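You operate a simulated robot arm through the tools that you are given. There is no shell and no other tool. Be economical: measure what you need, move in short steps, check, and stop when the job is done.

The job below is to be done with a simulated robot arm. You get a single attempt, and the scene is never put back.

Task
Fetch the green loading stick and stand it on top of the blue elastic spool.
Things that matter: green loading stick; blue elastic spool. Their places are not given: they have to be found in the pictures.

It is judged by the outcome, as a careful person would: the job done as asked, and still so three seconds after it is handed in. It fails if anything else is knocked over, pushed out of place, dropped, spilled or broken.

Robot
A 6-joint arm with a two-finger parallel gripper, fixed in place. Base frame: the origin is at the foot of the arm, x ahead of it, y to its left, z up; the work surface is at about z = 880. Lengths are in mm, angles in rad, forces in N, time in s.
With the tool pointing down near the work surface it reaches from about 260 to 660 mm from the base axis. Its first joint turns from -1.152 to 1.152 rad. Payload 2.9 kg.
The TCP is the grasp point between the finger pads, 30 mm short of the fingertips. In the tool frame z runs along the fingers and y along their closing line. Largest opening 110 mm; finger width 20, thickness 10; the body of the gripper, 48 by 112 mm, starts 55 mm behind the TCP.
Orientation is told as [roll, pitch, yaw] about the base's x, y, z axes, in that order, counted from this pose: with the fingers straight down and closing along the base's y, the tool's x points along the base's -x, its y along +y and its z along -z.

Tools
- The arm moves only by the tool send_rows. Its argument "plan" is a list of rows, each a list of 6 numbers: the shift along the base's x, y, z in units of 400 mm (1.0 is 400 mm), then the turn, a rotation vector about the base's x, y, z in units of 60 degrees (1.0 is 60 degrees). In form: [[dx, dy, dz, wx, wy, wz], ...]. A call has 1 to 20 rows; each row is the pose to reach, as a shift and turn from the pose commanded when the call began. "grip" is the gripper command, from -1 (fully open) to 1 (shut), values between in proportion, set as the call begins (left out, the last holds). A call with a number of a shift or a turn outside -1 to 1 is refused whole. A row lasts 0.2 s, in which the tool goes at most 50 mm and 0.15 rad; a call with a longer step from one row to the next is refused whole, and so is a gripper value outside its range. Where a pose cannot be reached the arm comes as near as it can. A force on the tool above 40 N (or 10 N above the force at the start of the call, whichever is more), or a blocked arm, ends the call early, and 0.2 s more pass. Each finger travels about 108 mm/s and halts on what it meets, pressing with about 29 N; the grip force reading is that of the motor and also rises with nothing between the fingers. The clock runs only during rows and for 0.2 s after the last one: add rows that repeat a pose to give the fingers time. The reply holds the time, the measured pose of the TCP, the force on the tool along the base axes, the opening and the grip force, in the units named above and with some noise, and new pictures: "pictures" is both (left out), scene, wrist or none.
- Cameras (640 x 400 px; columns grow to the right, rows downward): "scene" is fixed at [70, 420.6, 1405.6]; the picture's right is [-0.85, -0.53, 0.00], its down [-0.19, 0.31, -0.93] and it looks along [0.49, -0.79, -0.36] (base axes); focal length 356 px, centre (320, 200). "wrist" rides on the gripper at [72, 17, -103] in the tool frame; the picture's right is [-0.23, 0.97, 0.00], its down [-0.76, -0.18, -0.62] and it looks along [-0.61, -0.14, 0.78] (tool axes); focal length 222 px, centre (320, 200).
- locate(camera, pixels): for up to 12 pixels [column, row] of the newest picture of that camera ("zoom" is the newest enlarged one), the place [x, y, z] in the base frame of the surface seen there, good to about 2 mm. No time passes.
- zoom(camera, box): a new picture of the part [left, top, right, bottom] of that camera's present view, enlarged. No time passes.
- close_job(): hands the job in; it is judged then, once.

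Go step by step. Measure first, check grasps and placings, and put right what went wrong. The budget is 60 turns and 170 pictures, counting those below and the enlarged ones. Unless the task says otherwise, let go and move clear before handing in, and close with one line.

The tools are called after ">>>" by a JSON object that holds its "op" and its "data". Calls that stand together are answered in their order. send_rows: Moves the arm, as the interface text tells. Its arguments: {"type":"object","properties":{"plan":{"type":"array","items":{"type":"array","items":{"type":"number"}}},"grip":{"type":"number"},"pictures":{"type":"string","enum":["both","scene","wrist","none"]}},"required":["plan"]} The other tools are called the same way: locate (camera, pixels) gives the place of the surface under pixels of a picture; zoom (camera, box) takes an enlarged picture of a part of a camera's view; close_job () hands the job in.

At the start:

```text
t: 0.0
tcp_pos: [351.5, -258.2, 1240.2]
ee_rot: [0.001, 0.001, 0.0]
ft_force: [0.3, -0.2, 0.9]
width: 109.9
gripper_force: 0.1
```

scene: 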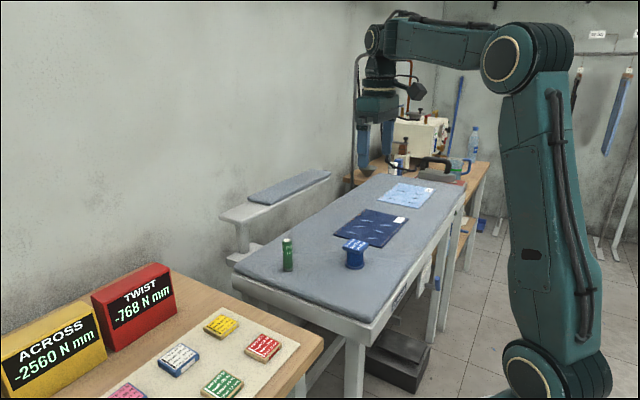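
wrist: 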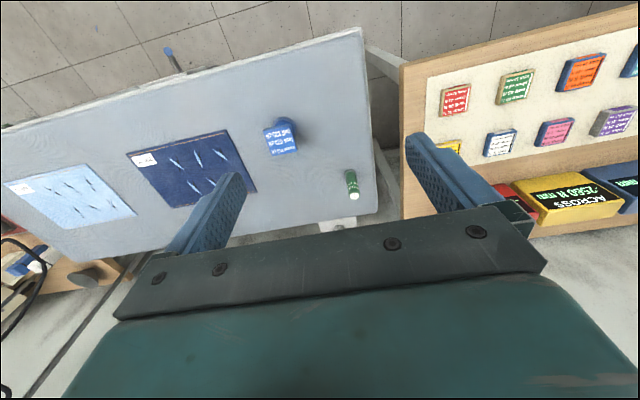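

The scene shows a green stick near (287,255) and a blue spool near (354,253). I'll enlarge and measure both.

>>> {"op": "zoom", "data": {"camera": "scene", "box": [260, 220, 388, 300]}}

>>> {"op": "zoom", "data": {"camera": "wrist", "box": [240, 100, 400, 200]}}

>>> {"op": "locate", "data": {"camera": "scene", "pixels": [[287, 240], [287, 250], [288, 268], [288, 275], [355, 241], [346, 246], [364, 246], [355, 251], [355, 258], [355, 268], [300, 280], [330, 270]]}}

```text
5.00 times, centred on (324, 260) of scene
```

zoom: 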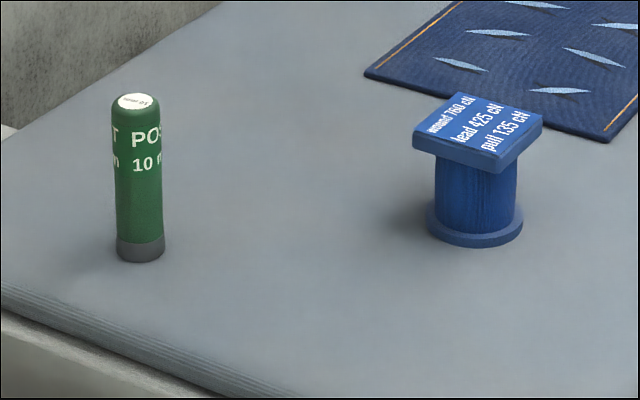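

```text
4.00 times, centred on (320, 150) of wrist
```

zoom: 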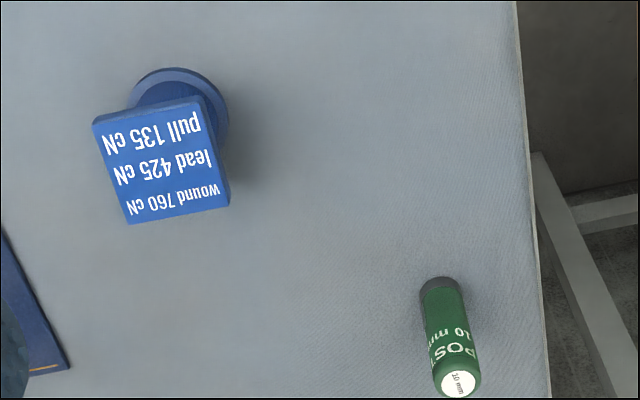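

```text
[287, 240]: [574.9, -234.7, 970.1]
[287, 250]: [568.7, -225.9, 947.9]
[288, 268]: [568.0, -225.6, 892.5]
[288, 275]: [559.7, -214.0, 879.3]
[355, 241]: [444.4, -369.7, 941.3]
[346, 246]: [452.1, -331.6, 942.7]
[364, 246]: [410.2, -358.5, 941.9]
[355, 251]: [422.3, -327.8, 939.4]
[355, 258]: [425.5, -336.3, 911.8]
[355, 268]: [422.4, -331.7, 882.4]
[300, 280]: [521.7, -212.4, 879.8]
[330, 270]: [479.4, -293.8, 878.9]
```

The stick stands at about (572,-230), its top at z≈970. The spool has a square top at about (430,-350), z≈942. Both carry labels, so I'll read those and the gauges on the bench.

>>> {"op": "zoom", "data": {"camera": "scene", "box": [272, 232, 304, 252]}}

>>> {"op": "zoom", "data": {"camera": "scene", "box": [0, 250, 320, 400]}}

>>> {"op": "zoom", "data": {"camera": "wrist", "box": [400, 30, 640, 180]}}

>>> {"op": "zoom", "data": {"camera": "wrist", "box": [256, 110, 304, 140]}}

>>> {"op": "locate", "data": {"camera": "zoom", "pixels": [[120, 190], [170, 580], [510, 505], [440, 150], [300, 350]]}}

```text
16.00 times, centred on (288, 242) of scene
```

zoom: 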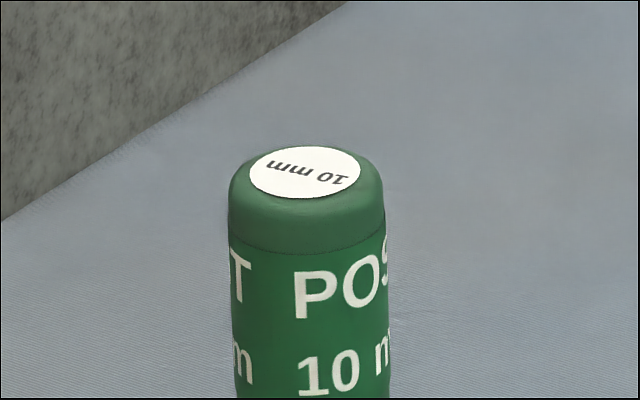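

```text
2.00 times, centred on (160, 325) of scene
```

zoom: 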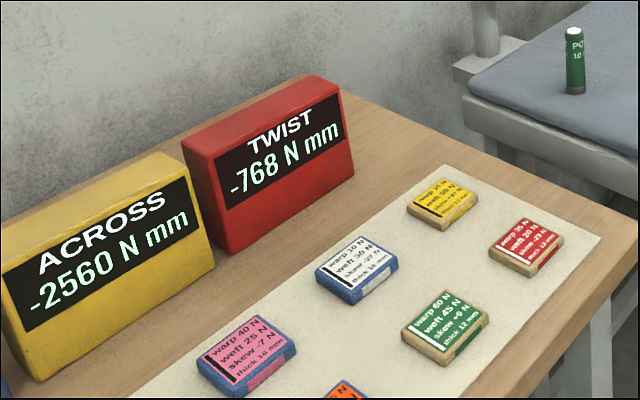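

```text
2.67 times, centred on (520, 105) of wrist
```

zoom: 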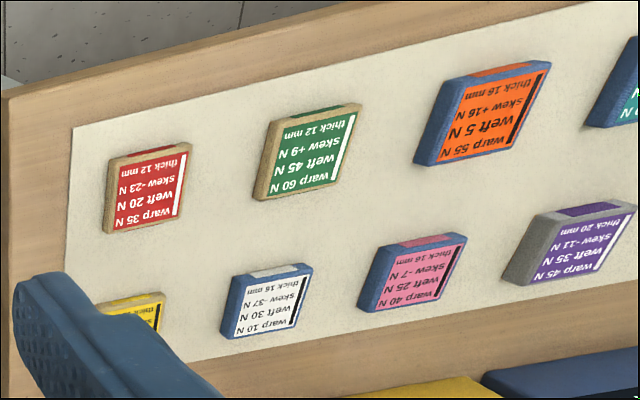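

```text
13.33 times, centred on (280, 125) of wrist
```

zoom: 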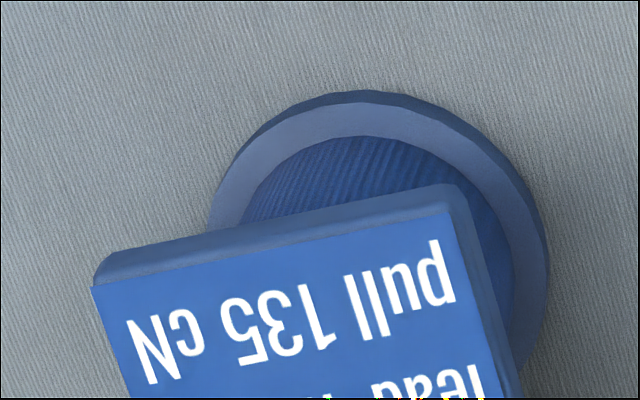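

```text
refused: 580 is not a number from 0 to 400
```

The gauges and swatch blocks belong to other work, so this is a plain pick and place. Next I'll measure the spool's top corners and the stick more precisely.

>>> {"op": "zoom", "data": {"camera": "wrist", "box": [240, 100, 400, 200]}}

>>> {"op": "locate", "data": {"camera": "zoom", "pixels": [[98, 126], [204, 103], [226, 203], [131, 218], [164, 160], [458, 384], [442, 376], [473, 376], [440, 284], [445, 320], [530, 330]]}}

```text
4.00 times, centred on (320, 150) of wrist
```

zoom: 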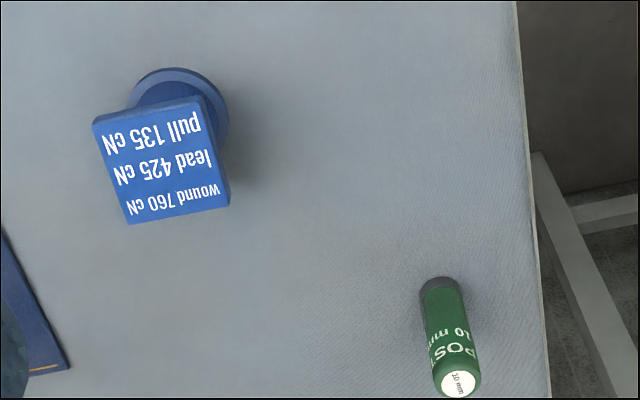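

```text
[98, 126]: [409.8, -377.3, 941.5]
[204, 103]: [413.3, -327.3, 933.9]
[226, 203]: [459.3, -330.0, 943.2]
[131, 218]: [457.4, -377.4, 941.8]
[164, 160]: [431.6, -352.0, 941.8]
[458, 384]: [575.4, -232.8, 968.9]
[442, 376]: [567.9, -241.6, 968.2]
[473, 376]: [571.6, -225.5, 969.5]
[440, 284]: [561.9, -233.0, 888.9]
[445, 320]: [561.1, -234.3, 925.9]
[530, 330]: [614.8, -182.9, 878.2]
```

The spool top is flat, roughly 50 mm square and centred near (434,-353,942). The stick axis is near (572,-233), spanning z 880–970. I'll go above the stick with the gripper open.

>>> {"op": "send_rows", "data": {"plan": [[0.079, 0.009, -0.03, 0, 0, 0], [0.158, 0.018, -0.06, 0, 0, 0], [0.236, 0.027, -0.09, 0, 0, 0], [0.315, 0.036, -0.12, 0, 0, 0], [0.394, 0.045, -0.15, 0, 0, 0], [0.472, 0.054, -0.18, 0, 0, 0], [0.551, 0.063, -0.22, 0, 0, 0], [0.551, 0.063, -0.32, 0, 0, 0], [0.551, 0.063, -0.4, 0, 0, 0], [0.551, 0.063, -0.4, 0, 0, 0]], "grip": -1}}

```text
t: 2.2
tcp_pos: [572.0, -233.4, 1080.3]
ee_rot: [0.0, 0.002, 0.001]
ft_force: [0.3, 0.6, 1.1]
width: 109.8
gripper_force: 0.1
out of reach, approached as far as the arm can: row 7
```

scene: 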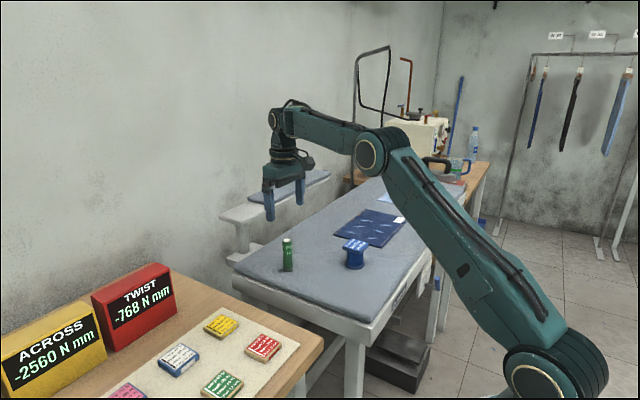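
wrist: 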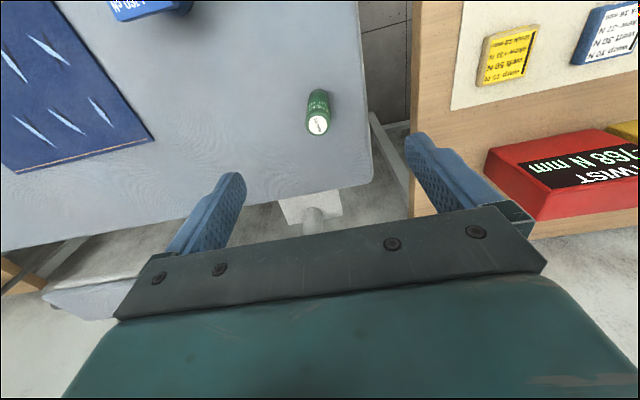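

The arm is over the stick at z 1080, and the stick now shows at (318,112). I'll refine its position before going down.

>>> {"op": "zoom", "data": {"camera": "wrist", "box": [286, 82, 350, 142]}}

>>> {"op": "locate", "data": {"camera": "wrist", "pixels": [[318, 125], [308, 124], [328, 124], [318, 133], [318, 117], [308, 108], [328, 105], [318, 95], [318, 105]]}}

```text
6.67 times, centred on (318, 112) of wrist
```

zoom: 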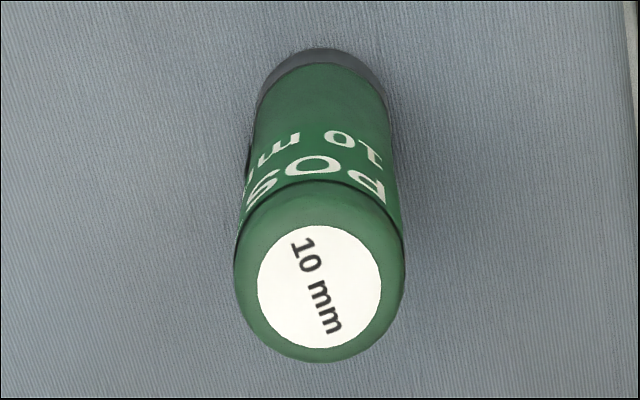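

```text
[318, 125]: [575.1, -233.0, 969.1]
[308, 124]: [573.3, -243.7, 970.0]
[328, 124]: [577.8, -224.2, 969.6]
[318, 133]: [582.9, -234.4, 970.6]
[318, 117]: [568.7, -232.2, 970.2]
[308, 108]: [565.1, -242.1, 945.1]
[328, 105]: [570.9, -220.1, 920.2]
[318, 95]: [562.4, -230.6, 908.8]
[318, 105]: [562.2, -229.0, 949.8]
```

The stick axis is at about (574,-233). I'll shift 2 mm in x and go down to z≈946.

>>> {"op": "send_rows", "data": {"plan": [[0.006, 0.001, -0.08, 0, 0, 0], [0.006, 0.001, -0.16, 0, 0, 0], [0.006, 0.001, -0.23, 0, 0, 0], [0.006, 0.001, -0.29, 0, 0, 0], [0.006, 0.001, -0.336, 0, 0, 0], [0.006, 0.001, -0.336, 0, 0, 0]]}}

```text
t: 3.6
tcp_pos: [576.2, -231.0, 944.7]
ee_rot: [0.0, 0.0, 0.001]
ft_force: [-0.2, -0.3, -0.1]
width: 110.3
gripper_force: 0.1
```

scene: 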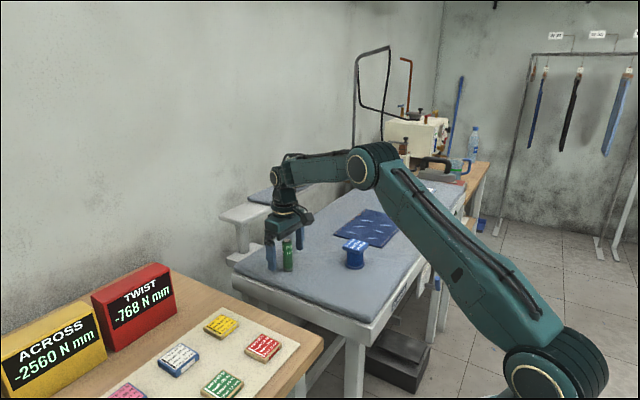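
wrist: 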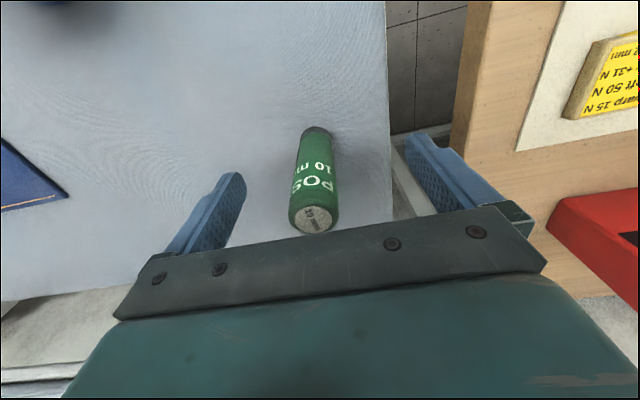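

The stick sits between the fingers, near mid-gap. I'll close most of the way first, then fully, so it isn't pushed hard.

>>> {"op": "send_rows", "data": {"plan": [[0, 0, 0, 0, 0, 0], [0, 0, 0, 0, 0, 0], [0, 0, 0, 0, 0, 0]], "grip": 0.4, "pictures": "wrist"}}

```text
t: 4.4
tcp_pos: [576.7, -231.3, 944.7]
ee_rot: [-0.001, -0.001, 0.0]
ft_force: [0.5, 0.0, 0.4]
width: 33.4
gripper_force: 0.1
```

wrist: 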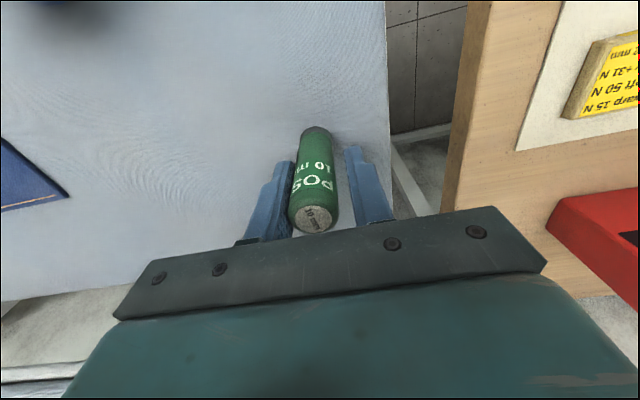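

The left pad is nearer, so the stick is slightly toward -y. I'll shift -2 mm in y and -2 mm in x, then close.

>>> {"op": "send_rows", "data": {"plan": [[-0.005, -0.006, 0, 0, 0, 0], [-0.005, -0.006, 0, 0, 0, 0]], "pictures": "wrist"}}

>>> {"op": "send_rows", "data": {"plan": [[0, 0, 0, 0, 0, 0], [0, 0, 0, 0, 0, 0], [0, 0, 0, 0, 0, 0], [0, 0, 0, 0, 0, 0]], "grip": 1, "pictures": "wrist"}}

```text
t: 5.0
tcp_pos: [573.8, -233.9, 944.6]
ee_rot: [0.001, -0.001, -0.001]
ft_force: [0.8, -0.4, 0.0]
width: 32.9
gripper_force: 0.1
```

wrist: 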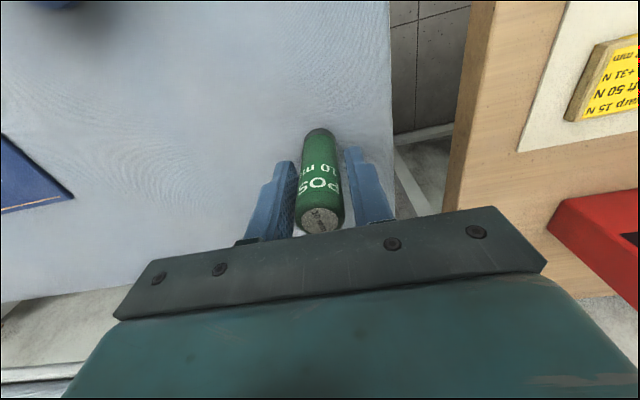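

```text
t: 6.0
tcp_pos: [573.7, -233.6, 944.7]
ee_rot: [-0.001, 0.001, 0.0]
ft_force: [0.1, -0.2, 0.1]
width: 25.0
gripper_force: 28.6
```

wrist: 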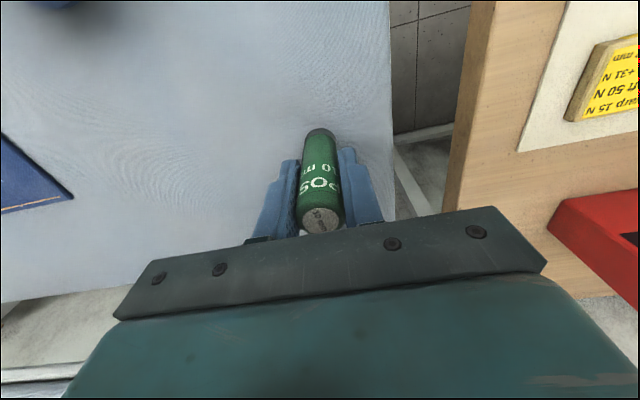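

The stick is gripped at 25 mm width and 28.6 N. I'll lift it 120 mm and check.

>>> {"op": "send_rows", "data": {"plan": [[0, 0, 0.03, 0, 0, 0], [0, 0, 0.1, 0, 0, 0], [0, 0, 0.18, 0, 0, 0], [0, 0, 0.25, 0, 0, 0], [0, 0, 0.3, 0, 0, 0], [0, 0, 0.3, 0, 0, 0]]}}

```text
t: 7.4
tcp_pos: [572.8, -235.7, 1066.2]
ee_rot: [0.001, 0.0, 0.001]
ft_force: [0.1, 0.1, -0.8]
width: 25.2
gripper_force: 30.0
```

scene: 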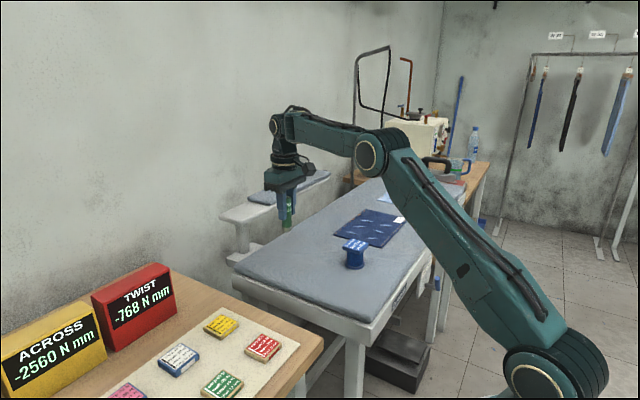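
wrist: 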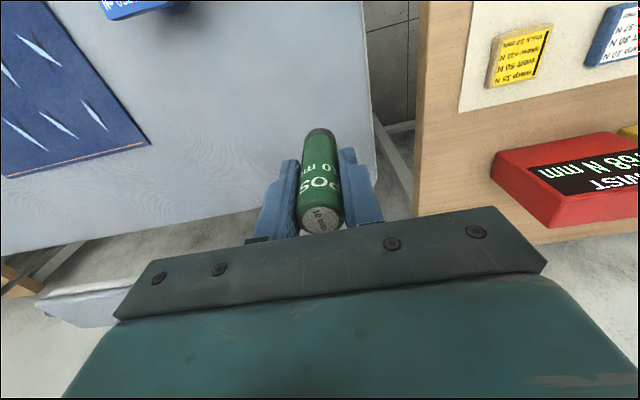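

The stick is held upright and the sides are clear. I'll carry it over the spool centre at this height.

>>> {"op": "send_rows", "data": {"plan": [[-0.05, -0.043, 0, 0, 0, 0], [-0.11, -0.094, 0, 0, 0, 0], [-0.18, -0.153, 0, 0, 0, 0], [-0.25, -0.213, 0, 0, 0, 0], [-0.31, -0.264, 0, 0, 0, 0], [-0.347, -0.296, 0, 0, 0, 0], [-0.347, -0.296, 0, 0, 0, 0], [-0.347, -0.296, 0, 0, 0, 0]]}}

>>> {"op": "zoom", "data": {"camera": "scene", "box": [290, 190, 418, 280]}}

>>> {"op": "zoom", "data": {"camera": "wrist", "box": [240, 100, 400, 240]}}

```text
t: 9.2
tcp_pos: [433.5, -353.9, 1067.5]
ee_rot: [-0.001, 0.001, -0.001]
ft_force: [0.4, -0.3, -0.8]
width: 25.2
gripper_force: 28.9
```

scene: 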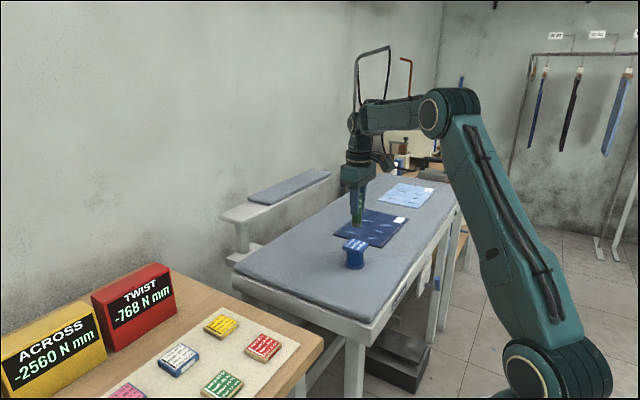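
wrist: 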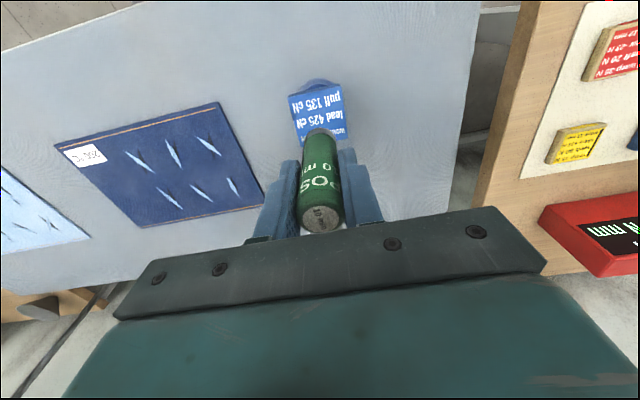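

```text
4.44 times, centred on (354, 235) of scene
```

zoom: 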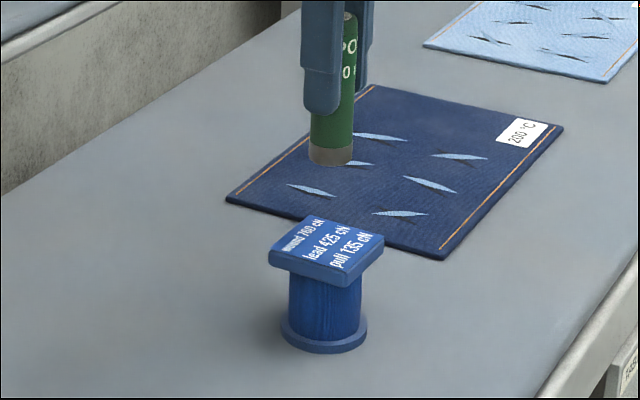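

```text
2.86 times, centred on (320, 170) of wrist
```

zoom: 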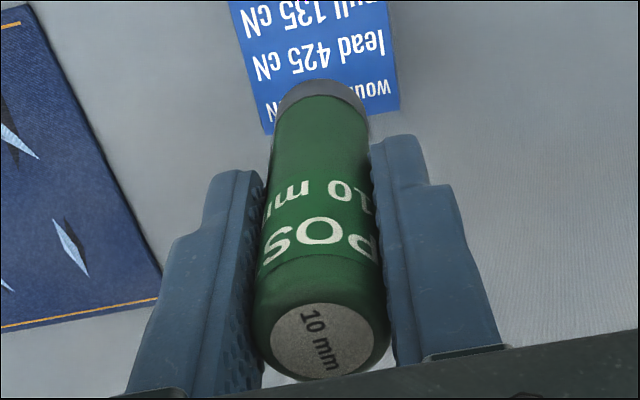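

The stick bottom is at about z 1002, above the plate. I'll go down to about 10 mm above the top and check alignment.

>>> {"op": "send_rows", "data": {"plan": [[0, 0.001, -0.04, 0, 0, 0], [0, 0.001, -0.08, 0, 0, 0], [0, 0.001, -0.11, 0, 0, 0], [0, 0.001, -0.125, 0, 0, 0], [0, 0.001, -0.125, 0, 0, 0]]}}

>>> {"op": "zoom", "data": {"camera": "wrist", "box": [240, 80, 400, 240]}}

>>> {"op": "zoom", "data": {"camera": "scene", "box": [306, 210, 402, 270]}}

```text
t: 10.4
tcp_pos: [435.0, -354.1, 1014.3]
ee_rot: [0.001, 0.0, 0.001]
ft_force: [-0.6, -0.4, -1.7]
width: 25.2
gripper_force: 29.0
```

scene: 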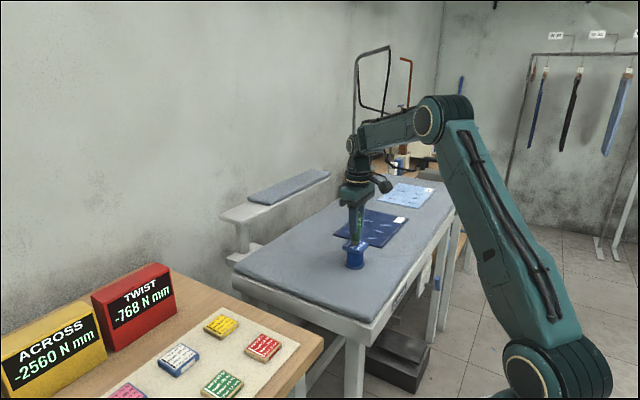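
wrist: 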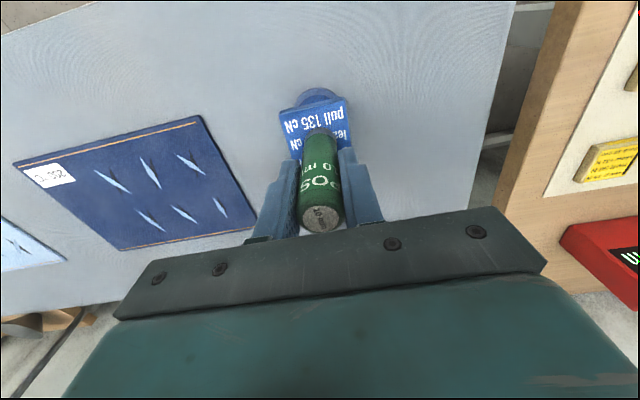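

```text
2.50 times, centred on (320, 160) of wrist
```

zoom: 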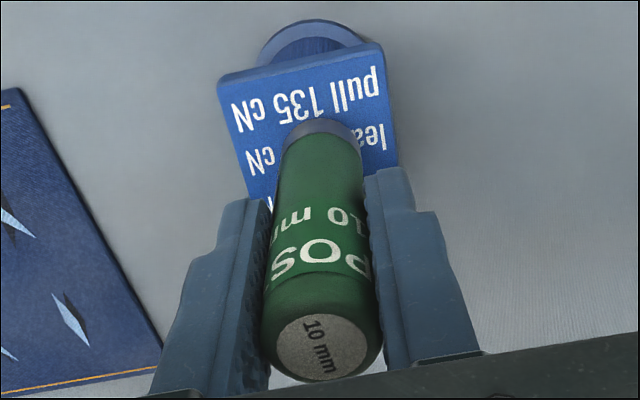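

```text
6.67 times, centred on (354, 240) of scene
```

zoom: 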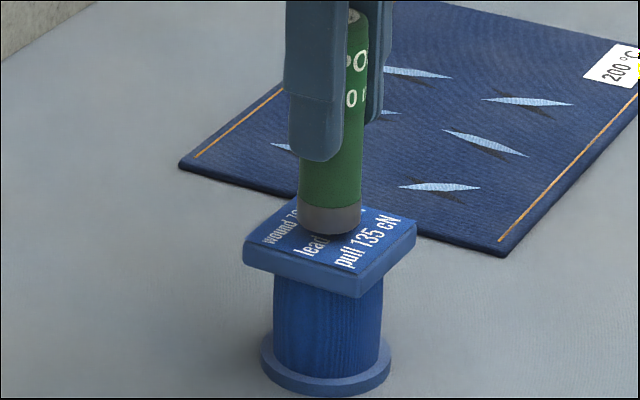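

It looks close to centre. I'll measure the plate corners and the stick's bottom edge in the scene zoom.

>>> {"op": "locate", "data": {"camera": "zoom", "pixels": [[330, 232], [330, 222], [303, 222], [357, 222], [248, 242], [355, 270], [412, 222], [288, 203], [326, 390], [266, 358], [387, 368], [300, 262]]}}

```text
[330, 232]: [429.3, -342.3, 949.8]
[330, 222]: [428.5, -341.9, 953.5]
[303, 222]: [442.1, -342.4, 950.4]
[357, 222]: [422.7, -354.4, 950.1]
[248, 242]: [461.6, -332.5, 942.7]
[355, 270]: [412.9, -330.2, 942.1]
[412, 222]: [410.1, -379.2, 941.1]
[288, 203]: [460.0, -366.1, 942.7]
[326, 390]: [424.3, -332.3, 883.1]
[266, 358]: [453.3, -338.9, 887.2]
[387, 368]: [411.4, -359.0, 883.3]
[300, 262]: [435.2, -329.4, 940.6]
```

The stick is at about (435,-353) and the plate centre at (436,-354), with a gap of about 7.5 mm. I'll lower 6 mm slowly.

>>> {"op": "send_rows", "data": {"plan": [[0.001, 0, -0.005, 0, 0, 0], [0.001, 0, -0.01, 0, 0, 0], [0.001, 0, -0.015, 0, 0, 0], [0.001, 0, -0.015, 0, 0, 0]], "pictures": "none"}}

>>> {"op": "zoom", "data": {"camera": "scene", "box": [330, 225, 378, 255]}}

>>> {"op": "locate", "data": {"camera": "zoom", "pixels": [[250, 200], [280, 200], [220, 200], [280, 220], [280, 180]]}}

```text
t: 11.4
tcp_pos: [435.5, -352.5, 1008.9]
ee_rot: [0.001, 0.001, 0.0]
ft_force: [1.0, -1.7, -1.4]
width: 25.0
gripper_force: 28.8
```

```text
13.33 times, centred on (354, 240) of scene
```

zoom: 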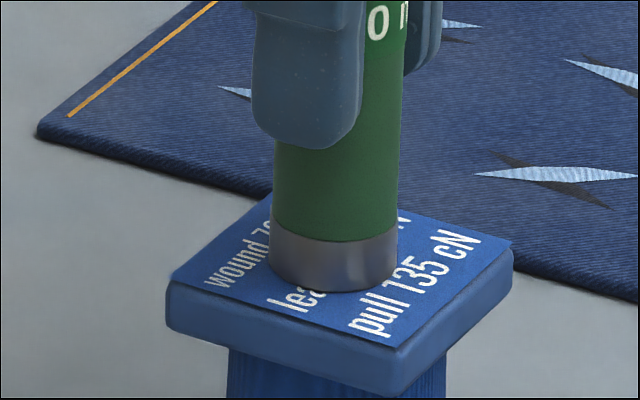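

```text
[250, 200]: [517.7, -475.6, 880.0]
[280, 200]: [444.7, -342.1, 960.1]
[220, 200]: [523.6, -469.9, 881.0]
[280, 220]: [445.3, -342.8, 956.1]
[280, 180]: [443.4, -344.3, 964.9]
```

The gap looks nearly closed, with no contact force yet. I'll creep down in 0.4 mm steps.

>>> {"op": "send_rows", "data": {"plan": [[0, 0, -0.001, 0, 0, 0], [0, 0, -0.002, 0, 0, 0], [0, 0, -0.003, 0, 0, 0], [0, 0, -0.003, 0, 0, 0]], "pictures": "none"}}

>>> {"op": "zoom", "data": {"camera": "scene", "box": [330, 225, 378, 255]}}

>>> {"op": "locate", "data": {"camera": "zoom", "pixels": [[330, 288], [330, 282], [330, 294], [330, 300], [330, 310]]}}

```text
t: 12.4
tcp_pos: [434.3, -353.5, 1009.0]
ee_rot: [-0.002, -0.001, 0.002]
ft_force: [1.1, 1.4, 4.7]
width: 25.3
gripper_force: 29.1
```

```text
13.33 times, centred on (354, 240) of scene
```

zoom: 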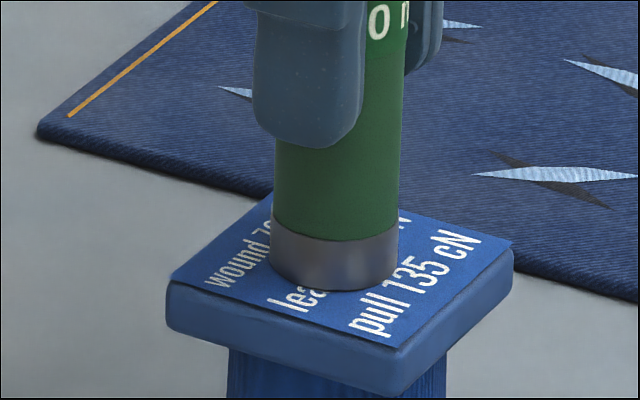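

```text
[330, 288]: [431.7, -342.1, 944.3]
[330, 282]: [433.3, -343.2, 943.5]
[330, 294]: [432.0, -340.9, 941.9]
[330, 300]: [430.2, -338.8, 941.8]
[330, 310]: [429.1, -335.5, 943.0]
```

Contact is made: Fz rose to 4.7 N and the bottom edge is on the plate. I'll open slightly, to about 33 mm, and check.

>>> {"op": "send_rows", "data": {"plan": [[0, 0, 0, 0, 0, 0], [0, 0, 0, 0, 0, 0]], "grip": 0.4, "pictures": "wrist"}}

>>> {"op": "zoom", "data": {"camera": "scene", "box": [306, 210, 402, 270]}}

```text
t: 13.0
tcp_pos: [434.6, -353.7, 1008.0]
ee_rot: [0.001, 0.0, 0.0]
ft_force: [0.0, -0.3, 0.4]
width: 32.9
gripper_force: 0.1
```

wrist: 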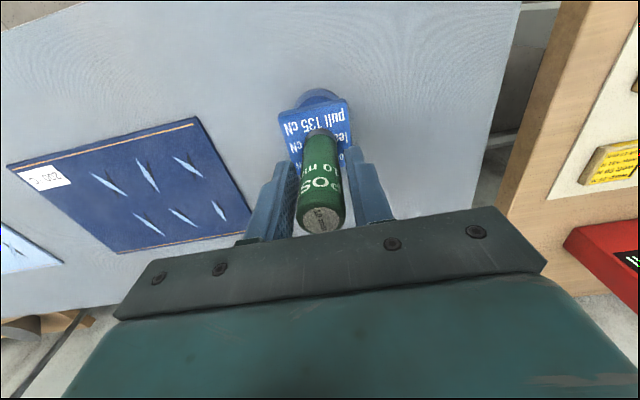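

```text
6.67 times, centred on (354, 240) of scene
```

zoom: 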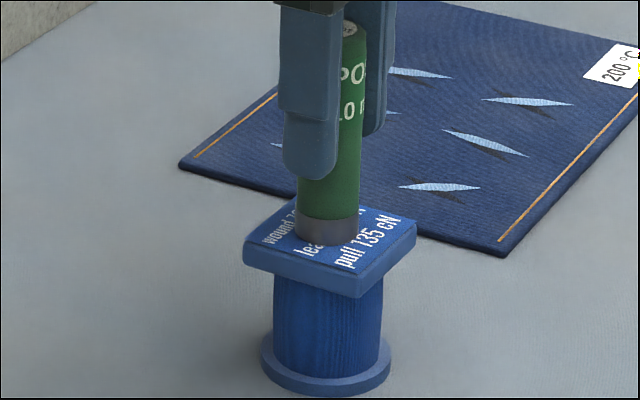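

The stick stands free and upright between the pads. I'll open fully and rise straight up.

>>> {"op": "send_rows", "data": {"plan": [[0, 0, 0, 0, 0, 0], [0, 0, 0, 0, 0, 0], [0, 0, 0, 0, 0, 0], [0, 0, 0.04, 0, 0, 0], [0, 0, 0.1, 0, 0, 0], [0, 0, 0.18, 0, 0, 0], [0, 0, 0.27, 0, 0, 0], [0, 0, 0.36, 0, 0, 0], [0, 0, 0.4, 0, 0, 0], [0, 0, 0.4, 0, 0, 0]], "grip": -1}}

>>> {"op": "zoom", "data": {"camera": "scene", "box": [290, 200, 418, 280]}}

```text
t: 15.2
tcp_pos: [433.4, -354.3, 1168.6]
ee_rot: [-0.001, -0.001, 0.002]
ft_force: [0.4, -0.9, -0.4]
width: 110.0
gripper_force: 0.2
```

scene: 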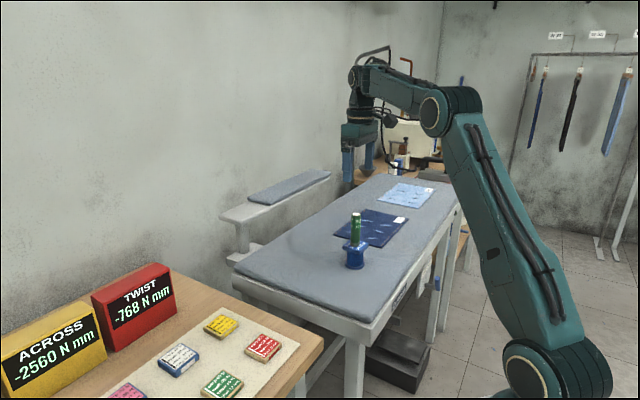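
wrist: 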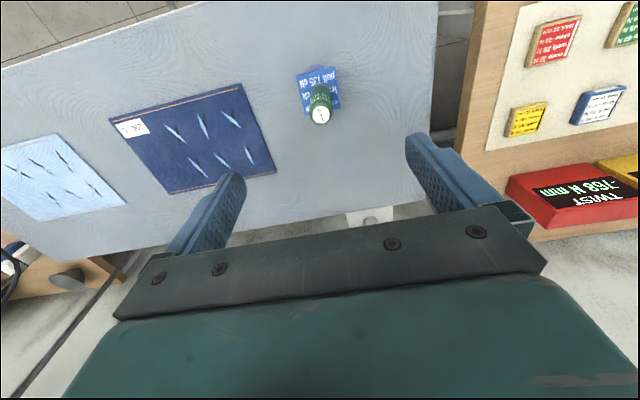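

```text
5.00 times, centred on (354, 240) of scene
```

zoom: 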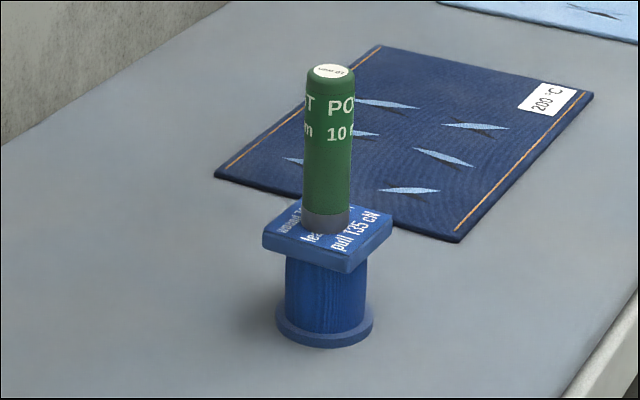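

The stick stands upright and centred on the spool, and the gripper is clear with nothing else disturbed. I'm handing the job in.

>>> {"op": "close_job", "data": {}}

```text
The job is handed in.
```

The green loading stick is standing upright near the centre of the blue elastic spool, the gripper is clear, nothing else was disturbed, and the job is handed in.
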